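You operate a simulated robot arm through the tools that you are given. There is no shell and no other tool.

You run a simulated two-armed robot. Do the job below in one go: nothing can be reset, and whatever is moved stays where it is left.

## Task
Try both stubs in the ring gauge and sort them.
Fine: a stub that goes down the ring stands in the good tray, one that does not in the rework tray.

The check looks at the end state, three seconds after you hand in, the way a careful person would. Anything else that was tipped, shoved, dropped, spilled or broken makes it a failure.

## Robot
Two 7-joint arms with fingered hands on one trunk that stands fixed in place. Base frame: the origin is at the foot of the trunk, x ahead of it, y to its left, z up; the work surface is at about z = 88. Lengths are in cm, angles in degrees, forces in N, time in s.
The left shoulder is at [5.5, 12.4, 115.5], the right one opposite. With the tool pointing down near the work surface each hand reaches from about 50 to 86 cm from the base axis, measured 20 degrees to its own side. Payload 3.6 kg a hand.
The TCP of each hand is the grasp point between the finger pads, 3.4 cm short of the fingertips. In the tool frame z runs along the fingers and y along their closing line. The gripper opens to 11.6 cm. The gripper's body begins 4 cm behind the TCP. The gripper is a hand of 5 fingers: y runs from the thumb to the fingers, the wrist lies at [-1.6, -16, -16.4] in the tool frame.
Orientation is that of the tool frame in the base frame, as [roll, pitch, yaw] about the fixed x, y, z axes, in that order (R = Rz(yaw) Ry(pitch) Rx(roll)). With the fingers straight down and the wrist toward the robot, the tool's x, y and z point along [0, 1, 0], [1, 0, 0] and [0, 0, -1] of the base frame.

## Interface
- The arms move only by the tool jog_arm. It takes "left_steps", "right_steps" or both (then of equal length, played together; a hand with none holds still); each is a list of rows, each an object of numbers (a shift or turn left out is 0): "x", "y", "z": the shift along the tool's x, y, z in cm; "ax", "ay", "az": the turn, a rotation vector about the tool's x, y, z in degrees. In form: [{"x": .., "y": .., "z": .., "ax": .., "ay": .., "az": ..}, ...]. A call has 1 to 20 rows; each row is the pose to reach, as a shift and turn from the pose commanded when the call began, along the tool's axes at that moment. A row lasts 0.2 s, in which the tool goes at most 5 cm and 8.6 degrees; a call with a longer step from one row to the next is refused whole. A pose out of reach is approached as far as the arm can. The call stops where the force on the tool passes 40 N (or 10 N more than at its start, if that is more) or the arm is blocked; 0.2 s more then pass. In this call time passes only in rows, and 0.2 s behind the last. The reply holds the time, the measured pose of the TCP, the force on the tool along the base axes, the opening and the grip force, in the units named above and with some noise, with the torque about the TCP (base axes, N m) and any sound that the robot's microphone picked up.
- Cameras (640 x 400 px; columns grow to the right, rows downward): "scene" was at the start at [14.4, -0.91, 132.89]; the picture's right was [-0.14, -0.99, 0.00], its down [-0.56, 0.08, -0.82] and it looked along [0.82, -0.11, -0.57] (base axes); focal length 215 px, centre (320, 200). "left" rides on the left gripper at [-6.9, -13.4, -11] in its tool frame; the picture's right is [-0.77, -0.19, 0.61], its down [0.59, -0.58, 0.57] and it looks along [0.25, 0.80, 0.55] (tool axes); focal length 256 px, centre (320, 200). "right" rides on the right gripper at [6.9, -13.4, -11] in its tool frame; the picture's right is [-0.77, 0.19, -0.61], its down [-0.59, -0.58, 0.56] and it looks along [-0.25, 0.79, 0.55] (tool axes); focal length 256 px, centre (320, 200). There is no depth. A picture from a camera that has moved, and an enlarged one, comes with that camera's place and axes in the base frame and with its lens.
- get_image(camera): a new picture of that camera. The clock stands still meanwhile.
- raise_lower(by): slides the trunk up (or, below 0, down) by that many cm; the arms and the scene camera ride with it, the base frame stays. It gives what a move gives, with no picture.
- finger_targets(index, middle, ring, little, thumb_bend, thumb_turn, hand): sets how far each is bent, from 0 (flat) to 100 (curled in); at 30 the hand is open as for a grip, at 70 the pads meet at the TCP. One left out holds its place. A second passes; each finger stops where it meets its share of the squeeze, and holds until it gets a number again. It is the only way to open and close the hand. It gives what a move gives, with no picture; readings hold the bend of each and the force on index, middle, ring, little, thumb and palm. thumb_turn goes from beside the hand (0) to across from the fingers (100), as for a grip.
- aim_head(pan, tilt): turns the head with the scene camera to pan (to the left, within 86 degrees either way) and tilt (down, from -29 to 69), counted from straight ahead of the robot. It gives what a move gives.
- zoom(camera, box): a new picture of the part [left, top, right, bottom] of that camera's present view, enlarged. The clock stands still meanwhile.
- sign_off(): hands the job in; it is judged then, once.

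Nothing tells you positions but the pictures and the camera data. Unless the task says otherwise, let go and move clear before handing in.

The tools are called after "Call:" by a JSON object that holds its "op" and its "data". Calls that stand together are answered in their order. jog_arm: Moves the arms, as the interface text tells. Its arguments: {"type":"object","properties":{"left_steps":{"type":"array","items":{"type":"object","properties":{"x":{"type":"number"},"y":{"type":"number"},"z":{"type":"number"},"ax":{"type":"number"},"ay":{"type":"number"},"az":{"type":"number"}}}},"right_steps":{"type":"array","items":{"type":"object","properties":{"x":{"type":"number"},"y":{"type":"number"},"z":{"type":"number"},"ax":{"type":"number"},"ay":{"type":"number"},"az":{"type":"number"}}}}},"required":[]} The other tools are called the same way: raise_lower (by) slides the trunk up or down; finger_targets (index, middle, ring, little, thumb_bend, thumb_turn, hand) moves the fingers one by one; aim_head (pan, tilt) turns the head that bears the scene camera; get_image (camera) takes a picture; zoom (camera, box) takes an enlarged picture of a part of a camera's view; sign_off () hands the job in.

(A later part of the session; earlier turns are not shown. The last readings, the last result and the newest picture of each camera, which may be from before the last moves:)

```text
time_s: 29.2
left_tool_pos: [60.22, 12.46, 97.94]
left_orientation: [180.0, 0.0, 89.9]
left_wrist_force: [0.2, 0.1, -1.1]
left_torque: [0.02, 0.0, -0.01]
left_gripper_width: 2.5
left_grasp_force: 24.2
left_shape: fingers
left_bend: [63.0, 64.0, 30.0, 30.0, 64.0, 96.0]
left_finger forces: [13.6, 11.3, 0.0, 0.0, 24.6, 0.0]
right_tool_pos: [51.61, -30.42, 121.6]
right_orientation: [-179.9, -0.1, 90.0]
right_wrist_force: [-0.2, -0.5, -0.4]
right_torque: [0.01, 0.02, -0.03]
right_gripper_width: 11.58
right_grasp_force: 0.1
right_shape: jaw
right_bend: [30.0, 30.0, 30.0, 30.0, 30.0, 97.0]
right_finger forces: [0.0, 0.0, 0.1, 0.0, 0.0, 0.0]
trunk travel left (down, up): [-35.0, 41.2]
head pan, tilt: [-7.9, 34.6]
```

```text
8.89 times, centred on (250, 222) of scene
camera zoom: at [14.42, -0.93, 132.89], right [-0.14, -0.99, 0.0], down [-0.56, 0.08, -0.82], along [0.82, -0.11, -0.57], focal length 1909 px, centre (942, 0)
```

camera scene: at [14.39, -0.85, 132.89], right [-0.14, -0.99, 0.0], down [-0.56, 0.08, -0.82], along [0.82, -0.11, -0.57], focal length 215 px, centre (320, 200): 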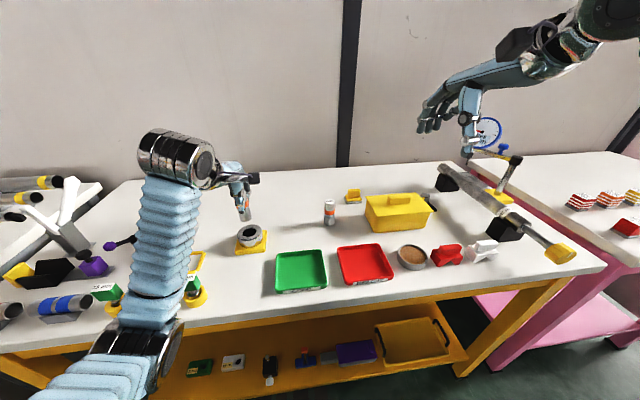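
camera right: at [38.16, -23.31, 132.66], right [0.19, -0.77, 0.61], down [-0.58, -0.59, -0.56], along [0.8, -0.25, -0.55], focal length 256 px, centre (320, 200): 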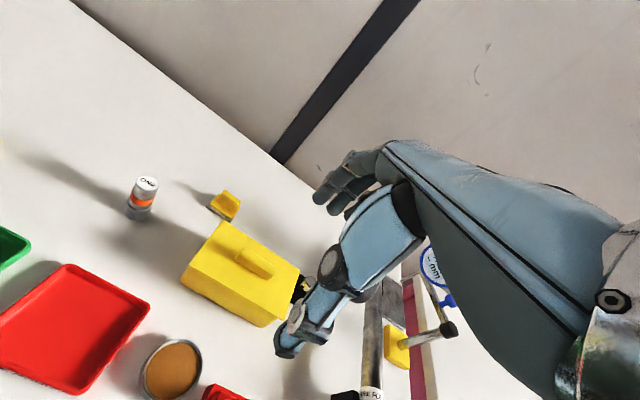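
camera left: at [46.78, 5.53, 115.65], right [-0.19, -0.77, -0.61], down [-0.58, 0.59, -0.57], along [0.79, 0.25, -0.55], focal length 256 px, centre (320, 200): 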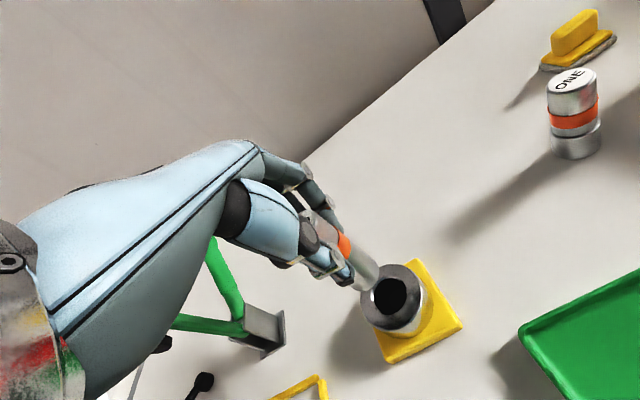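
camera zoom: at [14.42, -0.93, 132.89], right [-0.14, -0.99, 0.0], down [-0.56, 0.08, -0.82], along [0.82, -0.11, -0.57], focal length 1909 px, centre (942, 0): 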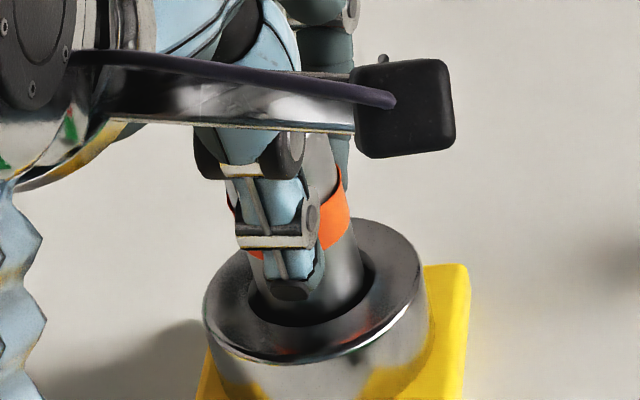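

It's about 2 cm deep with no resistance. I'll go down a bit further to confirm full passage.

Call:
{"op": "jog_arm", "data": {"left_steps": [{"z": 0.2}, {"z": 0.4}, {"z": 0.6}]}}

```text
time_s: 30.0
left_tool_pos: [60.11, 12.49, 97.3]
left_orientation: [-179.9, 0.0, 90.1]
left_wrist_force: [-0.3, 0.1, -1.2]
left_torque: [0.01, -0.03, 0.0]
left_gripper_width: 2.51
left_grasp_force: 24.3
left_shape: fingers
left_bend: [63.0, 64.0, 30.0, 30.0, 64.0, 96.0]
left_finger forces: [13.7, 11.2, 0.1, 0.0, 24.6, 0.1]
right_tool_pos: [51.62, -30.3, 121.64]
right_orientation: [180.0, 0.0, 89.9]
right_wrist_force: [-0.2, -0.3, -0.8]
right_torque: [-0.02, 0.01, 0.0]
right_gripper_width: 11.61
right_grasp_force: 0.0
right_shape: jaw
right_bend: [30.0, 30.0, 30.0, 30.0, 30.0, 97.0]
right_finger forces: [0.0, 0.0, 0.0, 0.0, 0.0, 0.1]
trunk travel left (down, up): [-35.0, 41.2]
head pan, tilt: [-7.9, 34.6]
```

Call:
{"op": "jog_arm", "data": {"left_steps": [{"z": 0.15}, {"z": 0.3}]}}

Call:
{"op": "zoom", "data": {"camera": "scene", "box": [226, 200, 274, 245]}}

```text
time_s: 30.6
left_tool_pos: [60.0, 12.56, 97.2]
left_orientation: [179.9, 0.0, 89.9]
left_wrist_force: [-0.8, -0.1, 6.4]
left_torque: [0.01, -0.06, -0.03]
left_gripper_width: 2.48
left_grasp_force: 25.9
left_shape: fingers
left_bend: [63.0, 65.0, 30.0, 30.0, 64.0, 96.0]
left_finger forces: [13.3, 13.0, 0.0, 0.0, 26.3, 0.0]
right_tool_pos: [51.56, -30.36, 121.56]
right_orientation: [180.0, 0.0, 90.0]
right_wrist_force: [-0.5, -0.1, 0.3]
right_torque: [0.01, 0.0, 0.0]
right_gripper_width: 11.58
right_grasp_force: 0.0
right_shape: jaw
right_bend: [30.0, 30.0, 30.0, 30.0, 30.0, 97.0]
right_finger forces: [0.0, 0.0, 0.0, 0.0, 0.0, 0.0]
trunk travel left (down, up): [-35.0, 41.2]
head pan, tilt: [-7.9, 34.6]
```

```text
8.89 times, centred on (250, 222) of scene
camera zoom: at [14.33, -0.95, 132.91], right [-0.14, -0.99, 0.0], down [-0.56, 0.08, -0.82], along [0.82, -0.11, -0.57], focal length 1909 px, centre (942, 0)
```

zoom: 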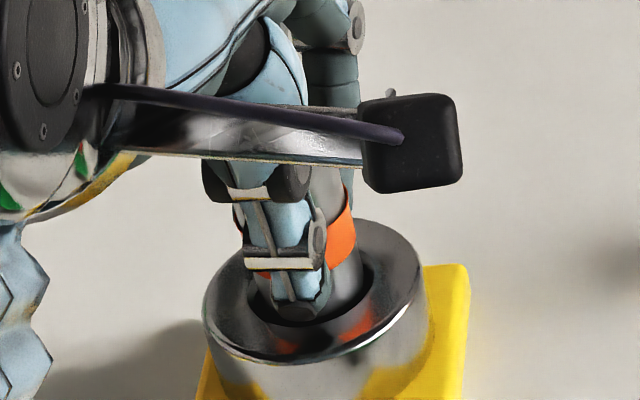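

TWO bottomed out fully in the ring, so it's a good one. I'll lift it straight out.

Call:
{"op": "jog_arm", "data": {"left_steps": [{"z": -0.5}, {"z": -1.5}, {"z": -2.5}, {"z": -3.5}, {"z": -5}, {"z": -7}, {"z": -9}]}}

Call:
{"op": "zoom", "data": {"camera": "scene", "box": [215, 150, 295, 260]}}

Call:
{"op": "zoom", "data": {"camera": "scene", "box": [265, 240, 335, 300]}}

Call:
{"op": "zoom", "data": {"camera": "scene", "box": [325, 235, 395, 295]}}

```text
time_s: 32.2
left_tool_pos: [60.19, 12.48, 106.07]
left_orientation: [-180.0, 0.0, 90.0]
left_wrist_force: [0.6, 0.3, -1.6]
left_torque: [0.0, -0.02, 0.02]
left_gripper_width: 2.49
left_grasp_force: 24.7
left_shape: fingers
left_bend: [63.0, 65.0, 30.0, 30.0, 64.0, 96.0]
left_finger forces: [13.5, 11.8, 0.0, 0.1, 24.7, 0.1]
right_tool_pos: [51.67, -30.25, 121.51]
right_orientation: [-179.9, 0.0, 89.9]
right_wrist_force: [-0.2, -0.8, -0.1]
right_torque: [-0.04, -0.02, 0.01]
right_gripper_width: 11.58
right_grasp_force: 0.1
right_shape: jaw
right_bend: [30.0, 30.0, 30.0, 30.0, 30.0, 97.0]
right_finger forces: [0.0, 0.0, 0.0, 0.0, 0.0, 0.1]
trunk travel left (down, up): [-35.0, 41.2]
head pan, tilt: [-7.9, 34.6]
```

```text
3.64 times, centred on (255, 205) of scene
camera zoom: at [14.41, -0.94, 132.89], right [-0.14, -0.99, 0.0], down [-0.56, 0.08, -0.82], along [0.82, -0.11, -0.57], focal length 781 px, centre (556, 182)
```

zoom: 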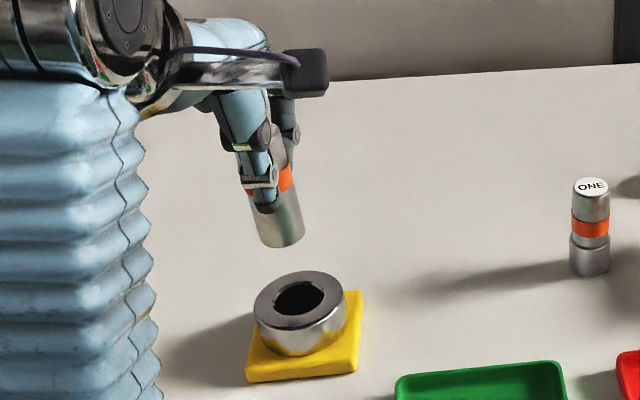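

```text
6.67 times, centred on (300, 270) of scene
camera zoom: at [14.41, -0.94, 132.89], right [-0.14, -0.99, 0.0], down [-0.56, 0.08, -0.82], along [0.82, -0.11, -0.57], focal length 1432 px, centre (453, -267)
```

zoom: 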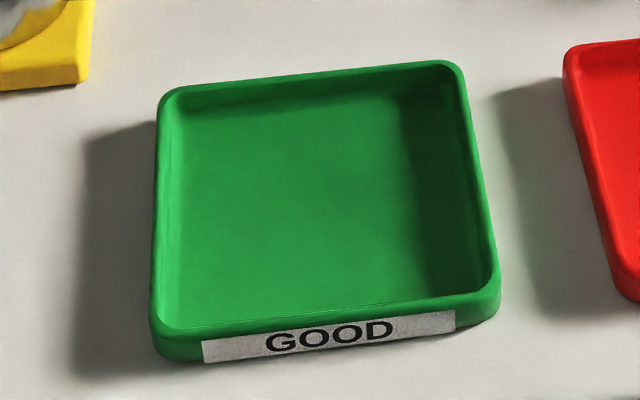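

```text
6.67 times, centred on (360, 265) of scene
camera zoom: at [14.41, -0.94, 132.89], right [-0.14, -0.99, 0.0], down [-0.56, 0.08, -0.82], along [0.82, -0.11, -0.57], focal length 1432 px, centre (53, -233)
```

zoom: 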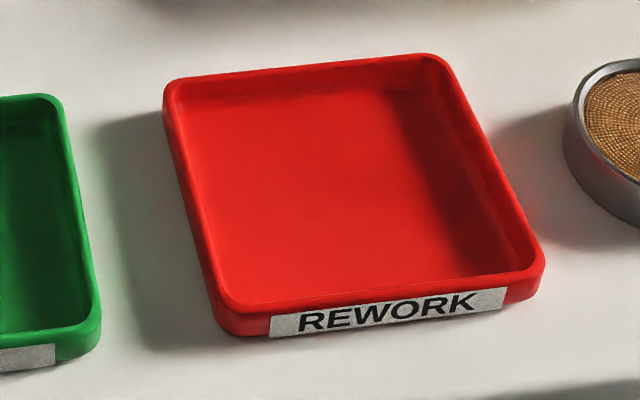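

TWO is out and upright. I'll carry it above the middle of the green tray, around (49.2, -0.7).

Call:
{"op": "jog_arm", "data": {"left_steps": [{"x": -2.6, "y": -2.2}, {"x": -5.2, "y": -4.4}, {"x": -7.9, "y": -6.6}, {"x": -10.5, "y": -8.8}, {"x": -13.15, "y": -10.95}]}}

Call:
{"op": "get_image", "data": {"camera": "scene"}}

Call:
{"op": "get_image", "data": {"camera": "left"}}

Call:
{"op": "get_image", "data": {"camera": "right"}}

```text
time_s: 33.4
left_tool_pos: [51.19, 1.27, 105.34]
left_orientation: [178.4, -2.1, 92.2]
left_wrist_force: [0.0, -0.8, -1.2]
left_torque: [0.02, 0.01, 0.0]
left_gripper_width: 2.48
left_grasp_force: 24.0
left_shape: fingers
left_bend: [63.0, 65.0, 30.0, 30.0, 64.0, 96.0]
left_finger forces: [13.6, 11.3, 0.1, 0.0, 24.2, 0.0]
left hand out of reach, approached as far as the arm can: row 5
right_tool_pos: [51.67, -30.47, 121.54]
right_orientation: [-180.0, -0.1, 90.1]
right_wrist_force: [0.1, -0.2, 0.1]
right_torque: [0.0, -0.02, -0.02]
right_gripper_width: 11.61
right_grasp_force: 0.1
right_shape: jaw
right_bend: [30.0, 30.0, 30.0, 30.0, 30.0, 97.0]
right_finger forces: [0.1, 0.0, 0.0, 0.0, 0.0, 0.0]
trunk travel left (down, up): [-35.0, 41.2]
head pan, tilt: [-7.9, 34.6]
```

```text
taken
camera scene: at [14.4, -1.03, 132.89], right [-0.14, -0.99, 0.0], down [-0.56, 0.08, -0.82], along [0.82, -0.11, -0.57], focal length 215 px, centre (320, 200)
```

scene: 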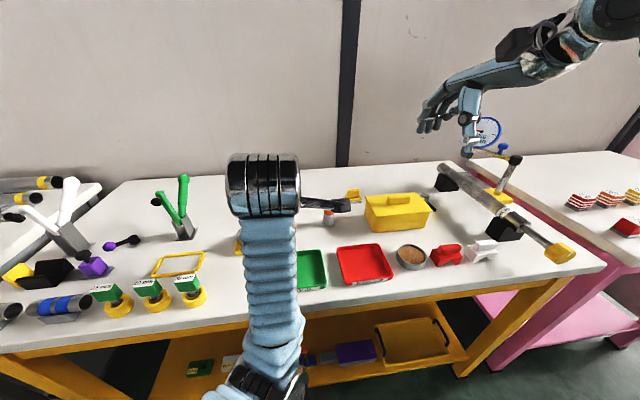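

```text
taken
camera left: at [37.7, -6.58, 115.82], right [-0.14, -0.75, -0.64], down [-0.58, 0.59, -0.56], along [0.8, 0.3, -0.52], focal length 256 px, centre (320, 200)
```

left: 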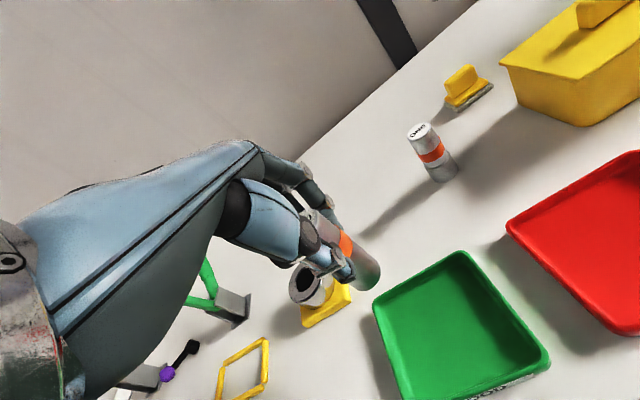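

```text
taken
camera right: at [38.16, -23.5, 132.62], right [0.19, -0.77, 0.61], down [-0.58, -0.59, -0.57], along [0.79, -0.25, -0.55], focal length 256 px, centre (320, 200)
```

right: 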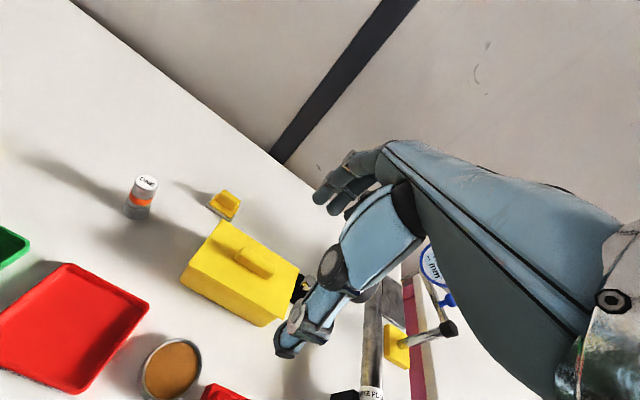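

The arm is at its near limit there, so I'll use a spot in the farther half of the tray: x about 51.3, still well inside. I'll step back out to that and check where I am.

Call:
{"op": "jog_arm", "data": {"left_steps": [{"y": 2.1}, {"y": 2.1}]}}

Call:
{"op": "get_image", "data": {"camera": "left"}}

```text
time_s: 34.0
left_tool_pos: [53.03, 1.16, 104.63]
left_orientation: [179.4, -2.4, 91.7]
left_wrist_force: [0.0, -0.2, -0.3]
left_torque: [0.03, 0.0, 0.02]
left_gripper_width: 2.51
left_grasp_force: 24.6
left_shape: fingers
left_bend: [63.0, 65.0, 30.0, 30.0, 64.0, 96.0]
left_finger forces: [13.6, 11.3, 0.0, 0.1, 24.2, 0.0]
right_tool_pos: [51.62, -30.32, 121.6]
right_orientation: [180.0, 0.0, 90.0]
right_wrist_force: [-0.4, -0.3, 0.3]
right_torque: [0.03, 0.02, -0.04]
right_gripper_width: 11.57
right_grasp_force: 0.0
right_shape: jaw
right_bend: [30.0, 30.0, 30.0, 30.0, 30.0, 97.0]
right_finger forces: [0.1, 0.0, 0.0, 0.1, 0.1, 0.1]
trunk travel left (down, up): [-35.0, 41.2]
head pan, tilt: [-7.9, 34.6]
```

```text
taken
camera left: at [39.67, -6.59, 115.26], right [-0.16, -0.75, -0.65], down [-0.59, 0.6, -0.55], along [0.79, 0.29, -0.53], focal length 256 px, centre (320, 200)
```

left: 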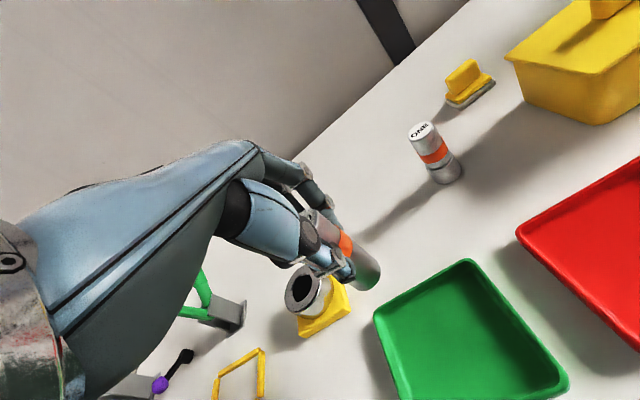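

The hand is slightly twisted from that limit. I'll raise the trunk 12 cm so the arm reaches nearer in more comfortably, then level the hand.

Call:
{"op": "raise_lower", "data": {"by": 12}}

Call:
{"op": "jog_arm", "data": {"left_steps": [{"ax": 0.6, "ay": -2.4, "az": 1.7}]}}

```text
time_s: 35.5
left_tool_pos: [53.25, 1.47, 117.15]
left_orientation: [178.8, -2.1, 92.0]
left_wrist_force: [0.4, -0.4, -1.6]
left_torque: [0.01, 0.0, 0.01]
left_gripper_width: 2.52
left_grasp_force: 24.5
left_shape: fingers
left_bend: [63.0, 65.0, 30.0, 30.0, 64.0, 96.0]
left_finger forces: [13.5, 11.3, 0.0, 0.0, 24.2, 0.0]
right_tool_pos: [51.65, -30.36, 133.56]
right_orientation: [-179.9, -0.1, 90.1]
right_wrist_force: [-0.4, -0.4, 0.9]
right_torque: [-0.03, 0.03, -0.01]
right_gripper_width: 11.59
right_grasp_force: 0.1
right_shape: jaw
right_bend: [30.0, 30.0, 30.0, 30.0, 30.0, 97.0]
right_finger forces: [0.1, 0.1, 0.1, 0.0, 0.1, 0.0]
trunk travel left (down, up): [-47.0, 29.2]
head pan, tilt: [-7.9, 34.6]
```

```text
time_s: 35.9
left_tool_pos: [53.13, 1.61, 116.55]
left_orientation: [-179.8, -0.3, 90.3]
left_wrist_force: [0.5, 0.3, -1.1]
left_torque: [0.02, 0.02, 0.02]
left_gripper_width: 2.48
left_grasp_force: 24.3
left_shape: fingers
left_bend: [63.0, 65.0, 30.0, 30.0, 64.0, 96.0]
left_finger forces: [13.6, 11.4, 0.0, 0.1, 24.2, 0.0]
right_tool_pos: [51.65, -30.14, 133.58]
right_orientation: [-179.9, -0.1, 90.0]
right_wrist_force: [0.2, 0.8, 0.0]
right_torque: [-0.01, 0.04, 0.02]
right_gripper_width: 11.59
right_grasp_force: 0.1
right_shape: jaw
right_bend: [30.0, 30.0, 30.0, 30.0, 30.0, 97.0]
right_finger forces: [0.0, 0.1, 0.0, 0.0, 0.0, 0.0]
trunk travel left (down, up): [-47.0, 29.2]
head pan, tilt: [-7.9, 34.6]
```

The hand is level again. I'll lower toward the tray and shift to about (50, -0.7).

Call:
{"op": "jog_arm", "data": {"left_steps": [{"z": 4}, {"z": 8}, {"z": 11.5, "x": -0.8, "y": -1}, {"z": 13, "x": -1.6, "y": -2}, {"z": 14.5, "x": -2.3, "y": -3.1}]}}

Call:
{"op": "get_image", "data": {"camera": "left"}}

Call:
{"op": "get_image", "data": {"camera": "scene"}}

```text
time_s: 36.7
left_tool_pos: [53.79, 4.5, 106.93]
left_orientation: [177.5, -5.5, 92.0]
left_wrist_force: [-0.1, 0.2, -1.4]
left_torque: [0.02, 0.02, 0.0]
left_gripper_width: 2.46
left_grasp_force: 24.1
left_shape: fingers
left_bend: [63.0, 65.0, 30.0, 30.0, 64.0, 96.0]
left_finger forces: [13.5, 11.6, 0.0, 0.0, 24.2, 0.0]
right_tool_pos: [51.67, -30.25, 133.6]
right_orientation: [-180.0, 0.0, 90.2]
right_wrist_force: [-0.2, 0.3, 0.2]
right_torque: [-0.03, 0.01, -0.03]
right_gripper_width: 11.61
right_grasp_force: 0.0
right_shape: jaw
right_bend: [30.0, 30.0, 30.0, 30.0, 30.0, 97.0]
right_finger forces: [0.0, 0.0, 0.0, 0.1, 0.1, 0.1]
trunk travel left (down, up): [-47.0, 29.2]
head pan, tilt: [-7.9, 34.6]
stopped in row 3 (left hand): the arm was blocked; the commanded pose is now the measured one
```

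```text
taken
camera left: at [40.3, -3.91, 116.65], right [-0.13, -0.71, -0.69], down [-0.57, 0.62, -0.53], along [0.81, 0.32, -0.49], focal length 256 px, centre (320, 200)
```

left: 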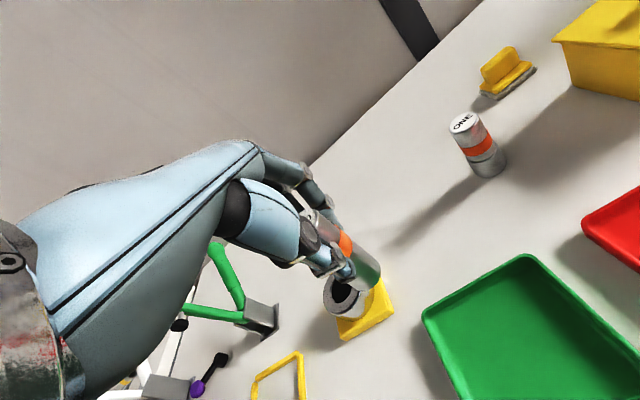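

```text
taken
camera scene: at [11.4, -0.89, 145.02], right [-0.14, -0.99, 0.0], down [-0.56, 0.08, -0.82], along [0.82, -0.11, -0.57], focal length 215 px, centre (320, 200)
```

scene: 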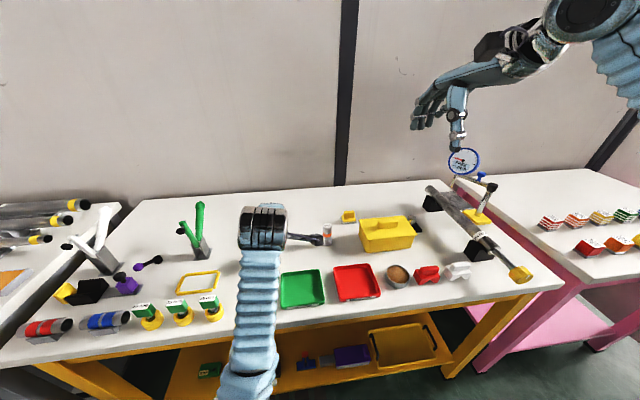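

The arm got blocked by its wrist folding too far close in. I'll move back out to about x = 60 and re-level, then raise the trunk more so the arm reaches down rather than folding.

Call:
{"op": "jog_arm", "data": {"left_steps": [{"y": 2, "ax": 0.8, "ay": -1.8, "az": 0.7}, {"y": 4, "ax": 1.6, "ay": -3.6, "az": 1.4}, {"y": 6.5, "ax": 2.5, "ay": -5.5, "az": 2.0}]}}

Call:
{"op": "raise_lower", "data": {"by": 12}}

Call:
{"op": "get_image", "data": {"camera": "left"}}

Call:
{"op": "get_image", "data": {"camera": "scene"}}

```text
time_s: 37.5
left_tool_pos: [60.54, 4.48, 107.14]
left_orientation: [-179.8, 0.1, 89.7]
left_wrist_force: [0.7, -0.7, -1.8]
left_torque: [-0.01, -0.05, 0.01]
left_gripper_width: 2.46
left_grasp_force: 24.2
left_shape: fingers
left_bend: [63.0, 65.0, 30.0, 30.0, 64.0, 96.0]
left_finger forces: [13.4, 11.6, 0.0, 0.0, 24.1, 0.1]
right_tool_pos: [51.64, -30.38, 133.5]
right_orientation: [-179.9, 0.0, 90.1]
right_wrist_force: [0.3, -0.9, -0.5]
right_torque: [0.0, 0.07, -0.01]
right_gripper_width: 11.57
right_grasp_force: 0.1
right_shape: jaw
right_bend: [30.0, 30.0, 30.0, 30.0, 30.0, 97.0]
right_finger forces: [0.0, 0.0, 0.0, 0.0, 0.0, 0.0]
trunk travel left (down, up): [-47.0, 29.2]
head pan, tilt: [-7.9, 34.6]
```

```text
time_s: 39.0
left_tool_pos: [60.49, 4.59, 119.06]
left_orientation: [-179.8, 0.0, 89.9]
left_wrist_force: [0.2, -0.1, -0.7]
left_torque: [0.02, 0.01, 0.0]
left_gripper_width: 2.49
left_grasp_force: 24.4
left_shape: fingers
left_bend: [63.0, 65.0, 30.0, 30.0, 64.0, 96.0]
left_finger forces: [13.5, 11.6, 0.1, 0.1, 24.0, 0.0]
right_tool_pos: [51.7, -30.21, 145.6]
right_orientation: [-179.9, 0.0, 89.9]
right_wrist_force: [-0.1, 0.0, 0.0]
right_torque: [-0.01, 0.03, 0.0]
right_gripper_width: 11.6
right_grasp_force: 0.1
right_shape: jaw
right_bend: [30.0, 30.0, 30.0, 30.0, 30.0, 97.0]
right_finger forces: [0.0, 0.0, 0.0, 0.0, 0.0, 0.0]
trunk travel left (down, up): [-59.0, 17.2]
head pan, tilt: [-7.9, 34.6]
```

```text
taken
camera left: at [47.02, -2.35, 130.22], right [-0.19, -0.77, -0.61], down [-0.58, 0.59, -0.56], along [0.79, 0.25, -0.56], focal length 256 px, centre (320, 200)
```

left: 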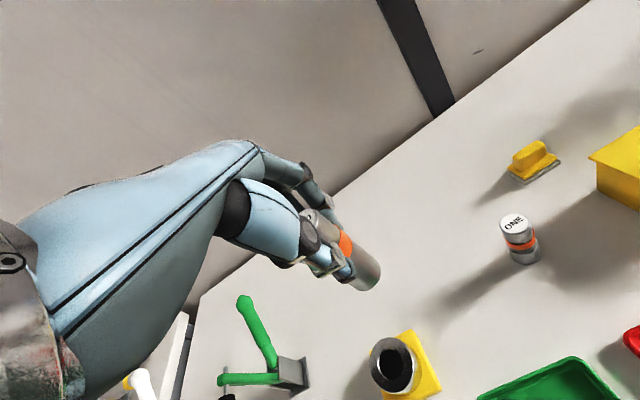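

```text
taken
camera scene: at [10.14, -0.95, 157.07], right [-0.14, -0.99, 0.0], down [-0.56, 0.08, -0.82], along [0.82, -0.11, -0.57], focal length 215 px, centre (320, 200)
```

scene: 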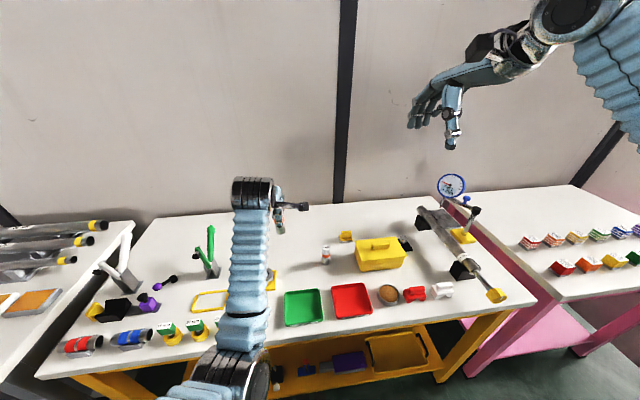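

Now I'll lower the hand at this distance, then bring it in toward the tray.

Call:
{"op": "jog_arm", "data": {"left_steps": [{"z": 4}, {"z": 8}, {"z": 12}, {"z": 15, "x": -1, "y": 0}]}}

Call:
{"op": "jog_arm", "data": {"left_steps": [{"x": -1.4, "y": -2.2}, {"x": -2.8, "y": -4.4}, {"x": -4.2, "y": -6.6}, {"x": -4.2, "y": -8.5}]}}

Call:
{"op": "get_image", "data": {"camera": "left"}}

Call:
{"op": "get_image", "data": {"camera": "scene"}}

```text
time_s: 40.0
left_tool_pos: [60.22, 3.49, 104.18]
left_orientation: [-179.9, 0.0, 89.8]
left_wrist_force: [0.0, -0.3, -0.9]
left_torque: [-0.03, -0.03, 0.01]
left_gripper_width: 2.46
left_grasp_force: 24.3
left_shape: fingers
left_bend: [63.0, 65.0, 30.0, 30.0, 64.0, 96.0]
left_finger forces: [13.5, 11.6, 0.0, 0.0, 23.8, 0.1]
right_tool_pos: [51.67, -30.42, 145.59]
right_orientation: [-179.9, -0.1, 90.0]
right_wrist_force: [-0.5, -0.5, 0.1]
right_torque: [-0.01, 0.0, -0.04]
right_gripper_width: 11.58
right_grasp_force: 0.1
right_shape: jaw
right_bend: [30.0, 30.0, 30.0, 30.0, 30.0, 97.0]
right_finger forces: [0.0, 0.1, 0.1, 0.0, 0.0, 0.1]
trunk travel left (down, up): [-59.0, 17.2]
head pan, tilt: [-7.9, 34.6]
```

```text
time_s: 40.8
left_tool_pos: [58.24, 5.49, 108.0]
left_orientation: [173.1, -8.6, 91.4]
left_wrist_force: [0.1, -0.9, -0.9]
left_torque: [-0.03, -0.01, 0.01]
left_gripper_width: 2.46
left_grasp_force: 24.5
left_shape: fingers
left_bend: [63.0, 65.0, 30.0, 30.0, 64.0, 96.0]
left_finger forces: [13.5, 11.6, 0.1, 0.0, 24.0, 0.1]
right_tool_pos: [51.61, -30.4, 145.64]
right_orientation: [-180.0, 0.0, 89.9]
right_wrist_force: [0.6, 0.6, -0.4]
right_torque: [0.01, 0.04, -0.02]
right_gripper_width: 11.6
right_grasp_force: 0.1
right_shape: jaw
right_bend: [30.0, 30.0, 30.0, 30.0, 30.0, 97.0]
right_finger forces: [0.0, 0.1, 0.0, 0.0, 0.0, 0.0]
trunk travel left (down, up): [-59.0, 17.2]
head pan, tilt: [-7.9, 34.6]
stopped in row 4 (left hand): the arm was blocked; the commanded pose is now the measured one
```

```text
taken
camera left: at [43.78, -3.07, 116.24], right [-0.1, -0.67, -0.74], down [-0.52, 0.66, -0.53], along [0.85, 0.33, -0.41], focal length 256 px, centre (320, 200)
```

left: 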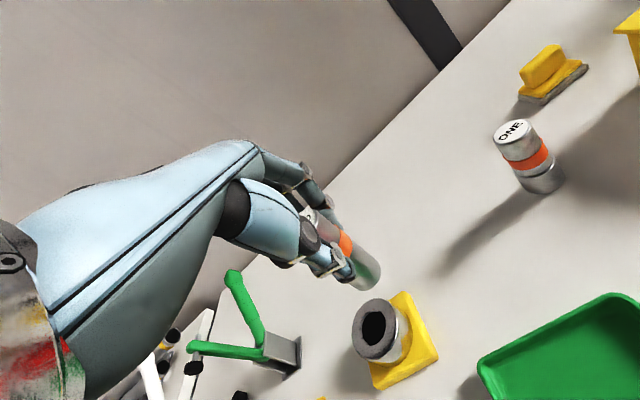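

```text
taken
camera scene: at [10.11, -1.01, 157.08], right [-0.14, -0.99, 0.0], down [-0.56, 0.08, -0.82], along [0.82, -0.11, -0.57], focal length 215 px, centre (320, 200)
```

scene: 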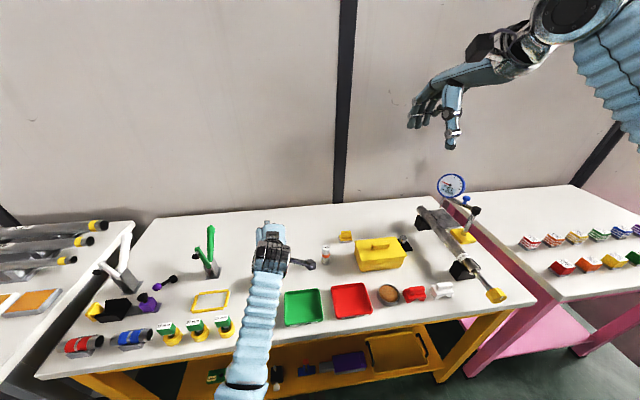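

Raising made it worse: the shoulder needs to be lower relative to the hand. I'll back out, re-level, lift the hand, and bring the trunk down in stages.

Call:
{"op": "jog_arm", "data": {"left_steps": [{"y": 1.5, "x": -0.5, "z": -2, "ax": 3.4, "ay": -4.3, "az": 0.7}, {"y": 3, "x": -1, "z": -4, "ax": 6.9, "ay": -8.6, "az": 1.4}, {"y": 3, "x": -1, "z": -8, "ax": 6.9, "ay": -8.6, "az": 1.4}, {"y": 3, "x": -1, "z": -12, "ax": 6.9, "ay": -8.6, "az": 1.4}]}}

Call:
{"op": "raise_lower", "data": {"by": -12}}

```text
time_s: 41.8
left_tool_pos: [59.77, 2.48, 120.07]
left_orientation: [-179.6, 0.1, 89.5]
left_wrist_force: [0.9, 0.4, -1.7]
left_torque: [-0.03, -0.04, 0.03]
left_gripper_width: 2.41
left_grasp_force: 24.8
left_shape: fingers
left_bend: [63.0, 65.0, 30.0, 30.0, 64.0, 96.0]
left_finger forces: [13.4, 11.8, 0.0, 0.1, 23.7, 0.0]
right_tool_pos: [51.65, -30.47, 145.58]
right_orientation: [-179.9, 0.1, 90.0]
right_wrist_force: [0.3, -0.6, -0.4]
right_torque: [0.02, 0.0, 0.0]
right_gripper_width: 11.62
right_grasp_force: 0.1
right_shape: jaw
right_bend: [30.0, 30.0, 30.0, 30.0, 30.0, 97.0]
right_finger forces: [0.0, 0.0, 0.0, 0.0, 0.0, 0.1]
trunk travel left (down, up): [-59.0, 17.2]
head pan, tilt: [-7.9, 34.6]
```

```text
time_s: 43.3
left_tool_pos: [59.81, 2.55, 108.02]
left_orientation: [-179.9, 0.1, 89.5]
left_wrist_force: [0.0, 0.1, -1.5]
left_torque: [0.05, -0.04, 0.03]
left_gripper_width: 2.46
left_grasp_force: 24.4
left_shape: fingers
left_bend: [63.0, 65.0, 30.0, 30.0, 64.0, 96.0]
left_finger forces: [13.4, 11.9, 0.0, 0.0, 23.7, 0.1]
right_tool_pos: [51.6, -30.43, 133.7]
right_orientation: [-180.0, 0.0, 90.0]
right_wrist_force: [-0.5, 0.0, 0.0]
right_torque: [-0.02, 0.02, -0.01]
right_gripper_width: 11.58
right_grasp_force: 0.0
right_shape: jaw
right_bend: [30.0, 30.0, 30.0, 30.0, 30.0, 97.0]
right_finger forces: [0.0, 0.0, 0.0, 0.0, 0.0, 0.0]
trunk travel left (down, up): [-47.0, 29.2]
head pan, tilt: [-7.9, 34.6]
```

Call:
{"op": "jog_arm", "data": {"left_steps": [{"z": -4}, {"z": -8}, {"z": -12}], "right_steps": [{"z": -4}, {"z": -8}, {"z": -12}]}}

Call:
{"op": "raise_lower", "data": {"by": -12}}

Call:
{"op": "jog_arm", "data": {"left_steps": [{"z": -4}, {"z": -8}, {"z": -12}]}}

Call:
{"op": "raise_lower", "data": {"by": -12}}

Call:
{"op": "get_image", "data": {"camera": "scene"}}

Call:
{"op": "get_image", "data": {"camera": "left"}}

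```text
time_s: 44.1
left_tool_pos: [59.86, 2.76, 119.98]
left_orientation: [-179.6, 0.0, 89.5]
left_wrist_force: [-0.6, -0.5, -1.7]
left_torque: [0.0, 0.0, -0.03]
left_gripper_width: 2.45
left_grasp_force: 24.8
left_shape: fingers
left_bend: [63.0, 65.0, 30.0, 30.0, 64.0, 96.0]
left_finger forces: [13.4, 11.8, 0.0, 0.0, 23.7, 0.0]
right_tool_pos: [51.69, -30.23, 145.59]
right_orientation: [-180.0, 0.0, 90.0]
right_wrist_force: [-0.7, -1.2, 0.2]
right_torque: [-0.03, 0.01, 0.0]
right_gripper_width: 11.58
right_grasp_force: 0.0
right_shape: jaw
right_bend: [30.0, 30.0, 30.0, 30.0, 30.0, 97.0]
right_finger forces: [0.0, 0.1, 0.0, 0.0, 0.0, 0.1]
trunk travel left (down, up): [-47.0, 29.2]
head pan, tilt: [-7.9, 34.6]
```

```text
time_s: 45.6
left_tool_pos: [59.69, 2.57, 108.04]
left_orientation: [-179.7, 0.0, 89.6]
left_wrist_force: [0.1, -0.2, -0.8]
left_torque: [0.02, 0.02, 0.02]
left_gripper_width: 2.44
left_grasp_force: 24.4
left_shape: fingers
left_bend: [63.0, 65.0, 30.0, 30.0, 64.0, 96.0]
left_finger forces: [13.4, 12.0, 0.0, 0.0, 23.6, 0.0]
right_tool_pos: [51.69, -30.36, 133.68]
right_orientation: [180.0, 0.1, 89.9]
right_wrist_force: [-0.5, 0.3, -0.2]
right_torque: [-0.03, 0.0, 0.01]
right_gripper_width: 11.57
right_grasp_force: 0.1
right_shape: jaw
right_bend: [30.0, 30.0, 30.0, 30.0, 30.0, 97.0]
right_finger forces: [0.0, 0.0, 0.0, 0.0, 0.1, 0.0]
trunk travel left (down, up): [-35.0, 41.2]
head pan, tilt: [-7.9, 34.6]
```

```text
time_s: 46.4
left_tool_pos: [59.73, 2.61, 119.94]
left_orientation: [-179.5, 0.0, 89.4]
left_wrist_force: [-0.3, -0.4, -1.8]
left_torque: [0.01, -0.02, 0.0]
left_gripper_width: 2.44
left_grasp_force: 24.2
left_shape: fingers
left_bend: [63.0, 65.0, 30.0, 30.0, 64.0, 96.0]
left_finger forces: [13.3, 12.0, 0.0, 0.0, 23.5, 0.0]
right_tool_pos: [51.62, -30.28, 133.54]
right_orientation: [180.0, 0.0, 90.1]
right_wrist_force: [-0.3, 0.6, 0.3]
right_torque: [-0.02, 0.0, 0.02]
right_gripper_width: 11.6
right_grasp_force: 0.0
right_shape: jaw
right_bend: [30.0, 30.0, 30.0, 30.0, 30.0, 97.0]
right_finger forces: [0.1, 0.1, 0.0, 0.0, 0.0, 0.0]
trunk travel left (down, up): [-35.0, 41.2]
head pan, tilt: [-7.9, 34.6]
```

```text
time_s: 47.9
left_tool_pos: [61.53, 4.16, 105.93]
left_orientation: [-177.8, -0.4, 91.1]
left_wrist_force: [-0.3, -0.2, -1.0]
left_torque: [0.02, -0.04, -0.01]
left_gripper_width: 2.44
left_grasp_force: 24.6
left_shape: fingers
left_bend: [63.0, 65.0, 30.0, 30.0, 64.0, 96.0]
left_finger forces: [13.3, 12.1, 0.0, 0.0, 23.4, 0.0]
right_tool_pos: [51.63, -30.34, 121.72]
right_orientation: [180.0, 0.0, 90.0]
right_wrist_force: [-0.5, 0.8, -0.3]
right_torque: [0.01, -0.01, 0.0]
right_gripper_width: 11.6
right_grasp_force: 0.0
right_shape: jaw
right_bend: [30.0, 30.0, 30.0, 30.0, 30.0, 97.0]
right_finger forces: [0.0, 0.1, 0.1, 0.0, 0.1, 0.0]
trunk travel left (down, up): [-23.0, 53.2]
head pan, tilt: [-7.9, 34.6]
```

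```text
taken
camera scene: at [19.23, -0.95, 120.58], right [-0.14, -0.99, 0.0], down [-0.56, 0.08, -0.82], along [0.82, -0.11, -0.57], focal length 215 px, centre (320, 200)
```

scene: 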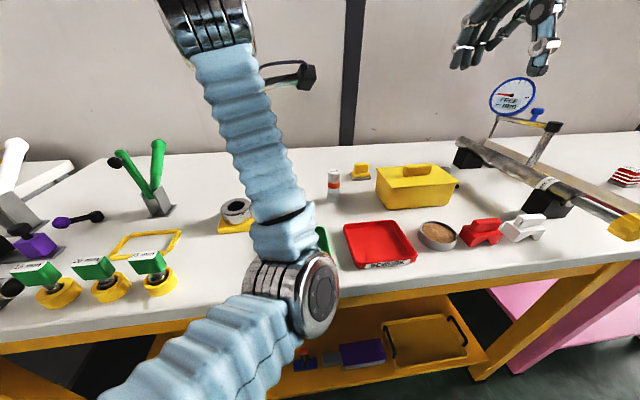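

```text
taken
camera left: at [48.83, -3.12, 117.4], right [-0.19, -0.77, -0.61], down [-0.61, 0.58, -0.54], along [0.77, 0.27, -0.58], focal length 256 px, centre (320, 200)
```

left: 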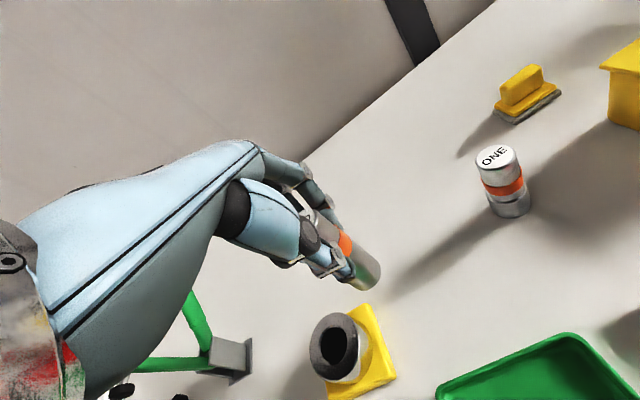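

Lowering tilts the trunk forward and doesn't help; the real trouble is the elbow being pulled inward by the straight-ahead hand. I'll return the trunk to its start height and instead yaw the hand so the wrist stays out to the left.

Call:
{"op": "raise_lower", "data": {"by": 12}}

Call:
{"op": "get_image", "data": {"camera": "scene"}}

```text
time_s: 49.4
left_tool_pos: [61.22, 2.66, 117.79]
left_orientation: [-177.5, -0.1, 89.4]
left_wrist_force: [0.4, -0.1, -1.4]
left_torque: [0.0, 0.02, 0.0]
left_gripper_width: 2.43
left_grasp_force: 25.0
left_shape: fingers
left_bend: [63.0, 65.0, 30.0, 30.0, 64.0, 96.0]
left_finger forces: [13.3, 12.0, 0.0, 0.0, 23.4, 0.0]
right_tool_pos: [51.71, -30.37, 133.55]
right_orientation: [-179.8, 0.0, 90.0]
right_wrist_force: [-0.2, -0.2, -0.3]
right_torque: [0.0, 0.03, 0.0]
right_gripper_width: 11.59
right_grasp_force: 0.0
right_shape: jaw
right_bend: [30.0, 30.0, 30.0, 30.0, 30.0, 97.0]
right_finger forces: [0.1, 0.1, 0.1, 0.0, 0.0, 0.0]
trunk travel left (down, up): [-35.0, 41.2]
head pan, tilt: [-7.9, 34.6]
```

```text
taken
camera scene: at [14.49, -0.96, 132.87], right [-0.14, -0.99, 0.0], down [-0.56, 0.08, -0.82], along [0.82, -0.11, -0.57], focal length 215 px, centre (320, 200)
```

scene: 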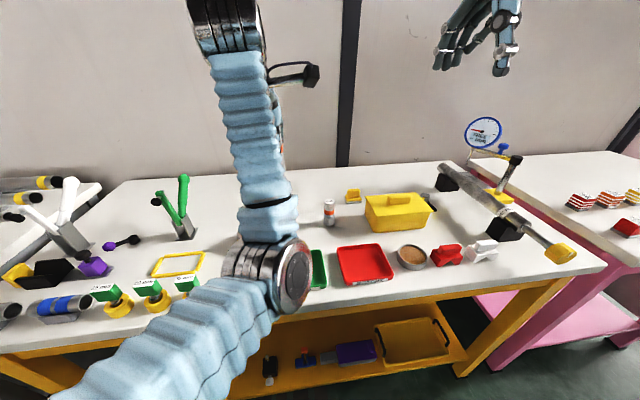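

Call:
{"op": "jog_arm", "data": {"left_steps": [{"ax": -2.5, "z": 3}, {"ax": -2.5, "z": 6}, {"ax": -2.5, "z": 9}]}}

Call:
{"op": "jog_arm", "data": {"left_steps": [{"az": 8}, {"az": 16}, {"az": 24}, {"az": 32}, {"az": 40}]}}

Call:
{"op": "get_image", "data": {"camera": "scene"}}

Call:
{"op": "get_image", "data": {"camera": "left"}}

```text
time_s: 50.2
left_tool_pos: [60.72, 2.83, 108.77]
left_orientation: [179.8, 0.0, 89.5]
left_wrist_force: [-0.5, 0.3, -1.7]
left_torque: [-0.02, 0.0, -0.01]
left_gripper_width: 2.44
left_grasp_force: 24.0
left_shape: fingers
left_bend: [63.0, 65.0, 30.0, 30.0, 64.0, 96.0]
left_finger forces: [13.1, 12.2, 0.0, 0.0, 23.4, 0.1]
right_tool_pos: [51.72, -30.25, 133.66]
right_orientation: [-180.0, 0.0, 90.0]
right_wrist_force: [1.0, -0.6, 0.0]
right_torque: [0.0, -0.01, 0.05]
right_gripper_width: 11.59
right_grasp_force: 0.0
right_shape: jaw
right_bend: [30.0, 30.0, 30.0, 30.0, 30.0, 97.0]
right_finger forces: [0.2, 0.0, 0.2, 0.0, 0.0, 0.0]
trunk travel left (down, up): [-35.0, 41.2]
head pan, tilt: [-7.9, 34.6]
```

```text
time_s: 51.4
left_tool_pos: [60.94, 2.61, 108.8]
left_orientation: [179.9, 0.0, 49.5]
left_wrist_force: [-0.4, 0.2, -1.0]
left_torque: [0.04, -0.03, 0.03]
left_gripper_width: 2.44
left_grasp_force: 24.3
left_shape: fingers
left_bend: [63.0, 65.0, 30.0, 30.0, 64.0, 96.0]
left_finger forces: [13.3, 12.0, 0.0, 0.1, 23.4, 0.0]
right_tool_pos: [51.63, -30.31, 133.59]
right_orientation: [-179.9, 0.1, 90.0]
right_wrist_force: [0.2, 0.1, 0.3]
right_torque: [-0.01, -0.02, -0.03]
right_gripper_width: 11.62
right_grasp_force: 0.0
right_shape: jaw
right_bend: [30.0, 30.0, 30.0, 30.0, 30.0, 97.0]
right_finger forces: [0.1, 0.0, 0.0, 0.0, 0.0, 0.0]
trunk travel left (down, up): [-35.0, 41.2]
head pan, tilt: [-7.9, 34.6]
```

```text
taken
camera scene: at [14.45, -0.9, 132.89], right [-0.14, -0.99, 0.0], down [-0.56, 0.08, -0.82], along [0.82, -0.11, -0.57], focal length 215 px, centre (320, 200)
```

scene: 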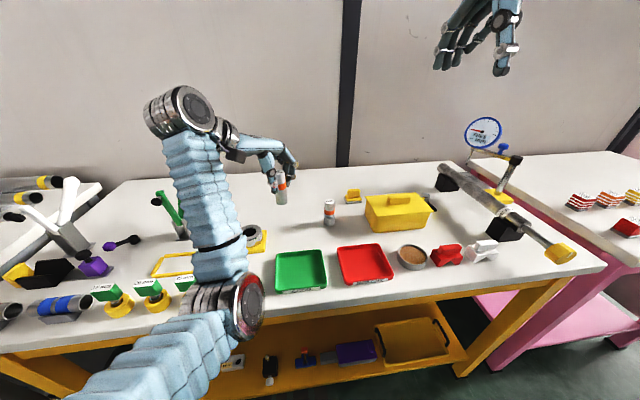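

```text
taken
camera left: at [46.19, 6.21, 119.88], right [-0.64, -0.46, -0.61], down [-0.05, 0.82, -0.57], along [0.77, -0.33, -0.55], focal length 256 px, centre (320, 200)
```

left: 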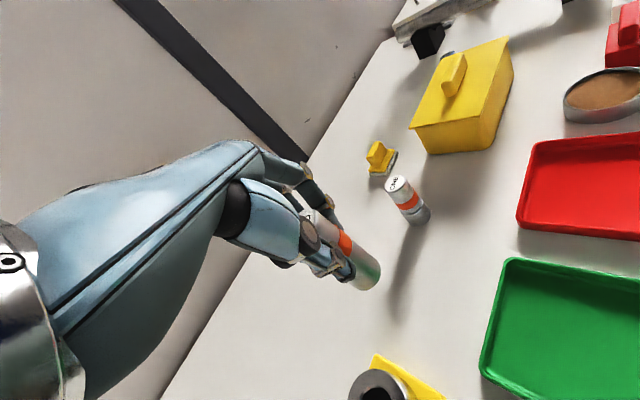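

The hand now approaches from the left and the view is clear. I'll move in over the green tray.

Call:
{"op": "jog_arm", "data": {"left_steps": [{"x": -2.4, "y": -1.55, "z": 1}, {"x": -4.75, "y": -3.1, "z": 2}, {"x": -7.1, "y": -4.65, "z": 3}, {"x": -9.51, "y": -6.21, "z": 4}]}}

Call:
{"op": "get_image", "data": {"camera": "scene"}}

Call:
{"op": "get_image", "data": {"camera": "left"}}

```text
time_s: 52.4
left_tool_pos: [49.81, -0.47, 104.7]
left_orientation: [179.9, 0.0, 49.6]
left_wrist_force: [-0.4, -0.5, -1.9]
left_torque: [-0.03, 0.02, 0.01]
left_gripper_width: 2.39
left_grasp_force: 24.1
left_shape: fingers
left_bend: [63.0, 65.0, 30.0, 30.0, 64.0, 96.0]
left_finger forces: [13.2, 12.4, 0.0, 0.1, 23.2, 0.0]
right_tool_pos: [51.69, -30.26, 133.75]
right_orientation: [179.9, 0.0, 90.0]
right_wrist_force: [0.6, 0.7, -0.5]
right_torque: [-0.01, 0.03, -0.01]
right_gripper_width: 11.56
right_grasp_force: 0.0
right_shape: jaw
right_bend: [30.0, 30.0, 30.0, 30.0, 30.0, 97.0]
right_finger forces: [0.0, 0.0, 0.0, 0.0, 0.0, 0.1]
trunk travel left (down, up): [-35.0, 41.2]
head pan, tilt: [-7.9, 34.6]
```

```text
taken
camera scene: at [14.37, -0.9, 132.9], right [-0.14, -0.99, 0.0], down [-0.56, 0.08, -0.82], along [0.82, -0.11, -0.57], focal length 215 px, centre (320, 200)
```

scene: 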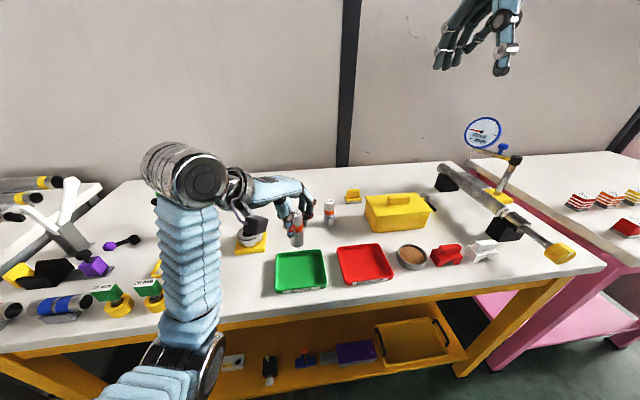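

```text
taken
camera left: at [35.22, 3.0, 115.81], right [-0.64, -0.46, -0.61], down [-0.05, 0.82, -0.57], along [0.77, -0.33, -0.55], focal length 256 px, centre (320, 200)
```

left: 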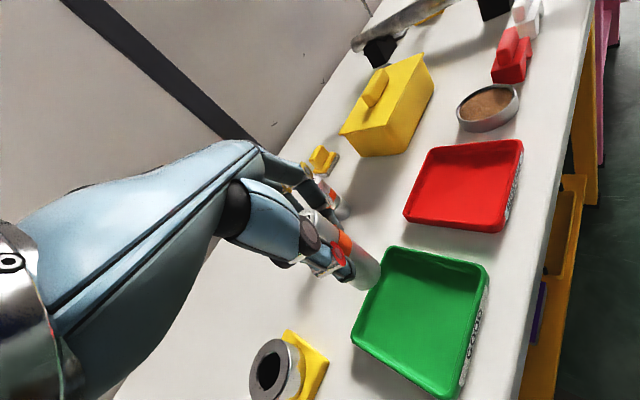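

Reach is comfortable now. I'll centre a bit more and lower into the tray to just above its floor.

Call:
{"op": "jog_arm", "data": {"left_steps": [{"x": -0.5, "y": -0.6, "z": 2.5}, {"x": -0.5, "y": -0.6, "z": 5}, {"x": -0.5, "y": -0.6, "z": 7.2}]}}

Call:
{"op": "zoom", "data": {"camera": "scene", "box": [260, 210, 340, 300]}}

Call:
{"op": "get_image", "data": {"camera": "left"}}

```text
time_s: 53.2
left_tool_pos: [49.05, -0.57, 97.55]
left_orientation: [179.8, 0.0, 49.5]
left_wrist_force: [-0.1, -0.1, -2.4]
left_torque: [0.01, -0.06, 0.04]
left_gripper_width: 2.42
left_grasp_force: 25.0
left_shape: fingers
left_bend: [63.0, 65.0, 30.0, 30.0, 64.0, 96.0]
left_finger forces: [13.3, 12.5, 0.1, 0.0, 23.2, 0.1]
right_tool_pos: [51.7, -30.17, 133.62]
right_orientation: [179.9, -0.1, 90.1]
right_wrist_force: [0.9, -0.2, 0.4]
right_torque: [-0.01, -0.02, 0.03]
right_gripper_width: 11.59
right_grasp_force: 0.0
right_shape: jaw
right_bend: [30.0, 30.0, 30.0, 30.0, 30.0, 97.0]
right_finger forces: [0.0, 0.1, 0.0, 0.0, 0.0, 0.0]
trunk travel left (down, up): [-35.0, 41.2]
head pan, tilt: [-7.9, 34.6]
```

```text
4.44 times, centred on (300, 255) of scene
camera zoom: at [14.4, -0.88, 132.89], right [-0.14, -0.99, 0.0], down [-0.56, 0.08, -0.82], along [0.82, -0.11, -0.57], focal length 954 px, centre (409, -44)
```

zoom: 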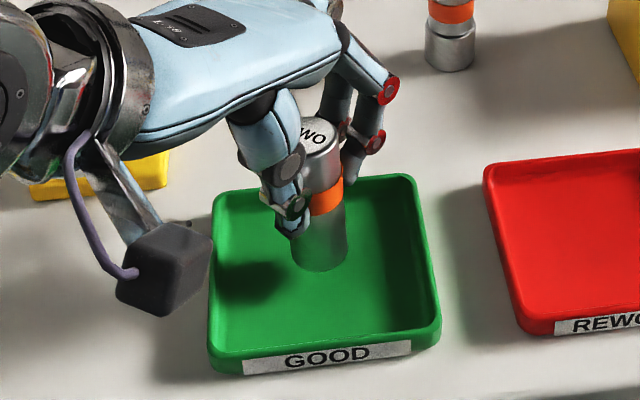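

```text
taken
camera left: at [34.45, 2.94, 108.6], right [-0.64, -0.46, -0.61], down [-0.05, 0.82, -0.57], along [0.77, -0.33, -0.55], focal length 256 px, centre (320, 200)
```

left: 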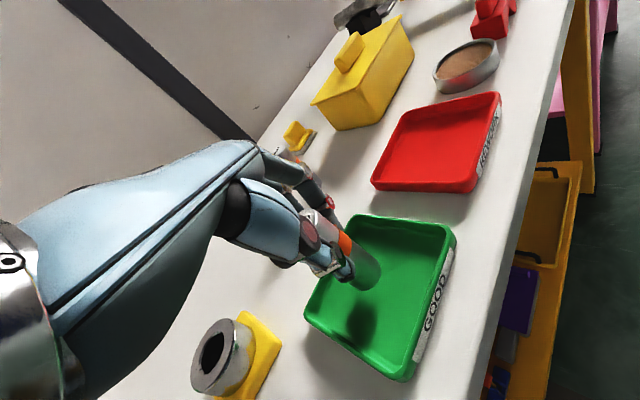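

TWO is inside the tray outline, upright, a little above the floor. I'll lower gently to contact.

Call:
{"op": "jog_arm", "data": {"left_steps": [{"z": 0.4}, {"z": 0.8}, {"z": 1.0}]}}

```text
time_s: 54.0
left_tool_pos: [49.1, -0.59, 96.5]
left_orientation: [179.9, 0.0, 49.6]
left_wrist_force: [-1.2, -0.2, -1.7]
left_torque: [-0.04, -0.03, -0.01]
left_gripper_width: 2.43
left_grasp_force: 24.7
left_shape: fingers
left_bend: [63.0, 65.0, 30.0, 30.0, 64.0, 96.0]
left_finger forces: [13.2, 12.4, 0.0, 0.0, 23.3, 0.1]
right_tool_pos: [51.55, -30.37, 133.61]
right_orientation: [-180.0, 0.0, 90.0]
right_wrist_force: [-0.5, 1.2, 0.2]
right_torque: [-0.01, -0.03, 0.0]
right_gripper_width: 11.59
right_grasp_force: 0.1
right_shape: jaw
right_bend: [30.0, 30.0, 30.0, 30.0, 30.0, 97.0]
right_finger forces: [0.0, 0.0, 0.1, 0.0, 0.0, 0.1]
trunk travel left (down, up): [-35.0, 41.2]
head pan, tilt: [-7.9, 34.6]
```

Call:
{"op": "jog_arm", "data": {"left_steps": [{"z": 0.1}, {"z": 0.2}]}}

```text
time_s: 54.6
left_tool_pos: [49.14, -0.59, 96.46]
left_orientation: [179.9, 0.0, 49.5]
left_wrist_force: [-0.6, 0.6, -1.5]
left_torque: [0.02, -0.02, 0.01]
left_gripper_width: 2.41
left_grasp_force: 24.1
left_shape: fingers
left_bend: [63.0, 65.0, 30.0, 30.0, 64.0, 96.0]
left_finger forces: [13.2, 12.4, 0.0, 0.0, 23.2, 0.0]
right_tool_pos: [51.68, -30.22, 133.53]
right_orientation: [180.0, 0.0, 90.0]
right_wrist_force: [0.4, 0.3, 0.8]
right_torque: [0.01, 0.0, -0.01]
right_gripper_width: 11.59
right_grasp_force: 0.1
right_shape: jaw
right_bend: [30.0, 30.0, 30.0, 30.0, 30.0, 97.0]
right_finger forces: [0.0, 0.0, 0.1, 0.0, 0.0, 0.1]
trunk travel left (down, up): [-35.0, 41.2]
head pan, tilt: [-7.9, 34.6]
```

Call:
{"op": "jog_arm", "data": {"left_steps": [{"z": 0.1}, {"z": 0.2}]}}

Call:
{"op": "zoom", "data": {"camera": "scene", "box": [280, 220, 330, 270]}}

```text
time_s: 55.2
left_tool_pos: [49.24, -0.51, 96.09]
left_orientation: [179.9, 0.0, 49.4]
left_wrist_force: [0.0, -0.3, -1.1]
left_torque: [-0.01, 0.02, 0.0]
left_gripper_width: 2.42
left_grasp_force: 24.6
left_shape: fingers
left_bend: [63.0, 65.0, 30.0, 30.0, 64.0, 96.0]
left_finger forces: [13.2, 12.4, 0.0, 0.1, 23.2, 0.0]
right_tool_pos: [51.75, -30.3, 133.63]
right_orientation: [179.9, 0.0, 90.0]
right_wrist_force: [-0.4, 0.5, 0.2]
right_torque: [-0.01, -0.04, 0.0]
right_gripper_width: 11.6
right_grasp_force: 0.1
right_shape: jaw
right_bend: [30.0, 30.0, 30.0, 30.0, 30.0, 97.0]
right_finger forces: [0.0, 0.0, 0.0, 0.0, 0.0, 0.0]
trunk travel left (down, up): [-35.0, 41.2]
head pan, tilt: [-7.9, 34.6]
```

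```text
8.00 times, centred on (305, 245) of scene
camera zoom: at [14.41, -0.92, 132.89], right [-0.14, -0.99, 0.0], down [-0.56, 0.08, -0.82], along [0.82, -0.11, -0.57], focal length 1718 px, centre (440, -160)
```

zoom: 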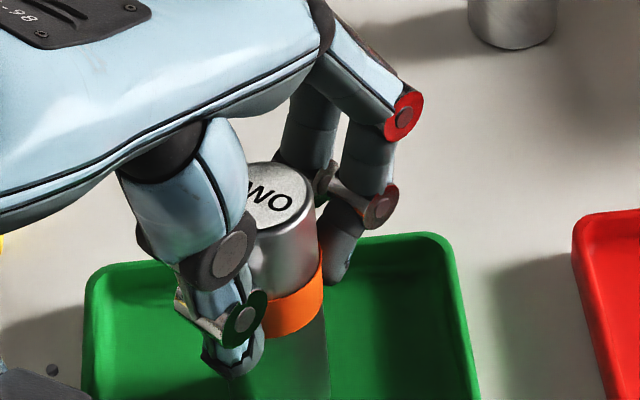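

Call:
{"op": "jog_arm", "data": {"left_steps": [{"z": 0.1}, {"z": 0.15}]}}

```text
time_s: 55.8
left_tool_pos: [49.28, -0.56, 96.22]
left_orientation: [179.9, -0.1, 49.6]
left_wrist_force: [-0.2, 0.1, -1.2]
left_torque: [-0.01, -0.02, 0.0]
left_gripper_width: 2.39
left_grasp_force: 24.8
left_shape: fingers
left_bend: [63.0, 65.0, 30.0, 30.0, 64.0, 96.0]
left_finger forces: [13.2, 12.4, 0.0, 0.0, 23.2, 0.0]
right_tool_pos: [51.69, -30.3, 133.59]
right_orientation: [-179.9, 0.0, 90.0]
right_wrist_force: [-0.2, -0.2, 0.0]
right_torque: [-0.01, -0.03, -0.02]
right_gripper_width: 11.57
right_grasp_force: 0.0
right_shape: jaw
right_bend: [30.0, 30.0, 30.0, 30.0, 30.0, 97.0]
right_finger forces: [0.1, 0.1, 0.0, 0.1, 0.0, 0.0]
trunk travel left (down, up): [-35.0, 41.2]
head pan, tilt: [-7.9, 34.6]
```

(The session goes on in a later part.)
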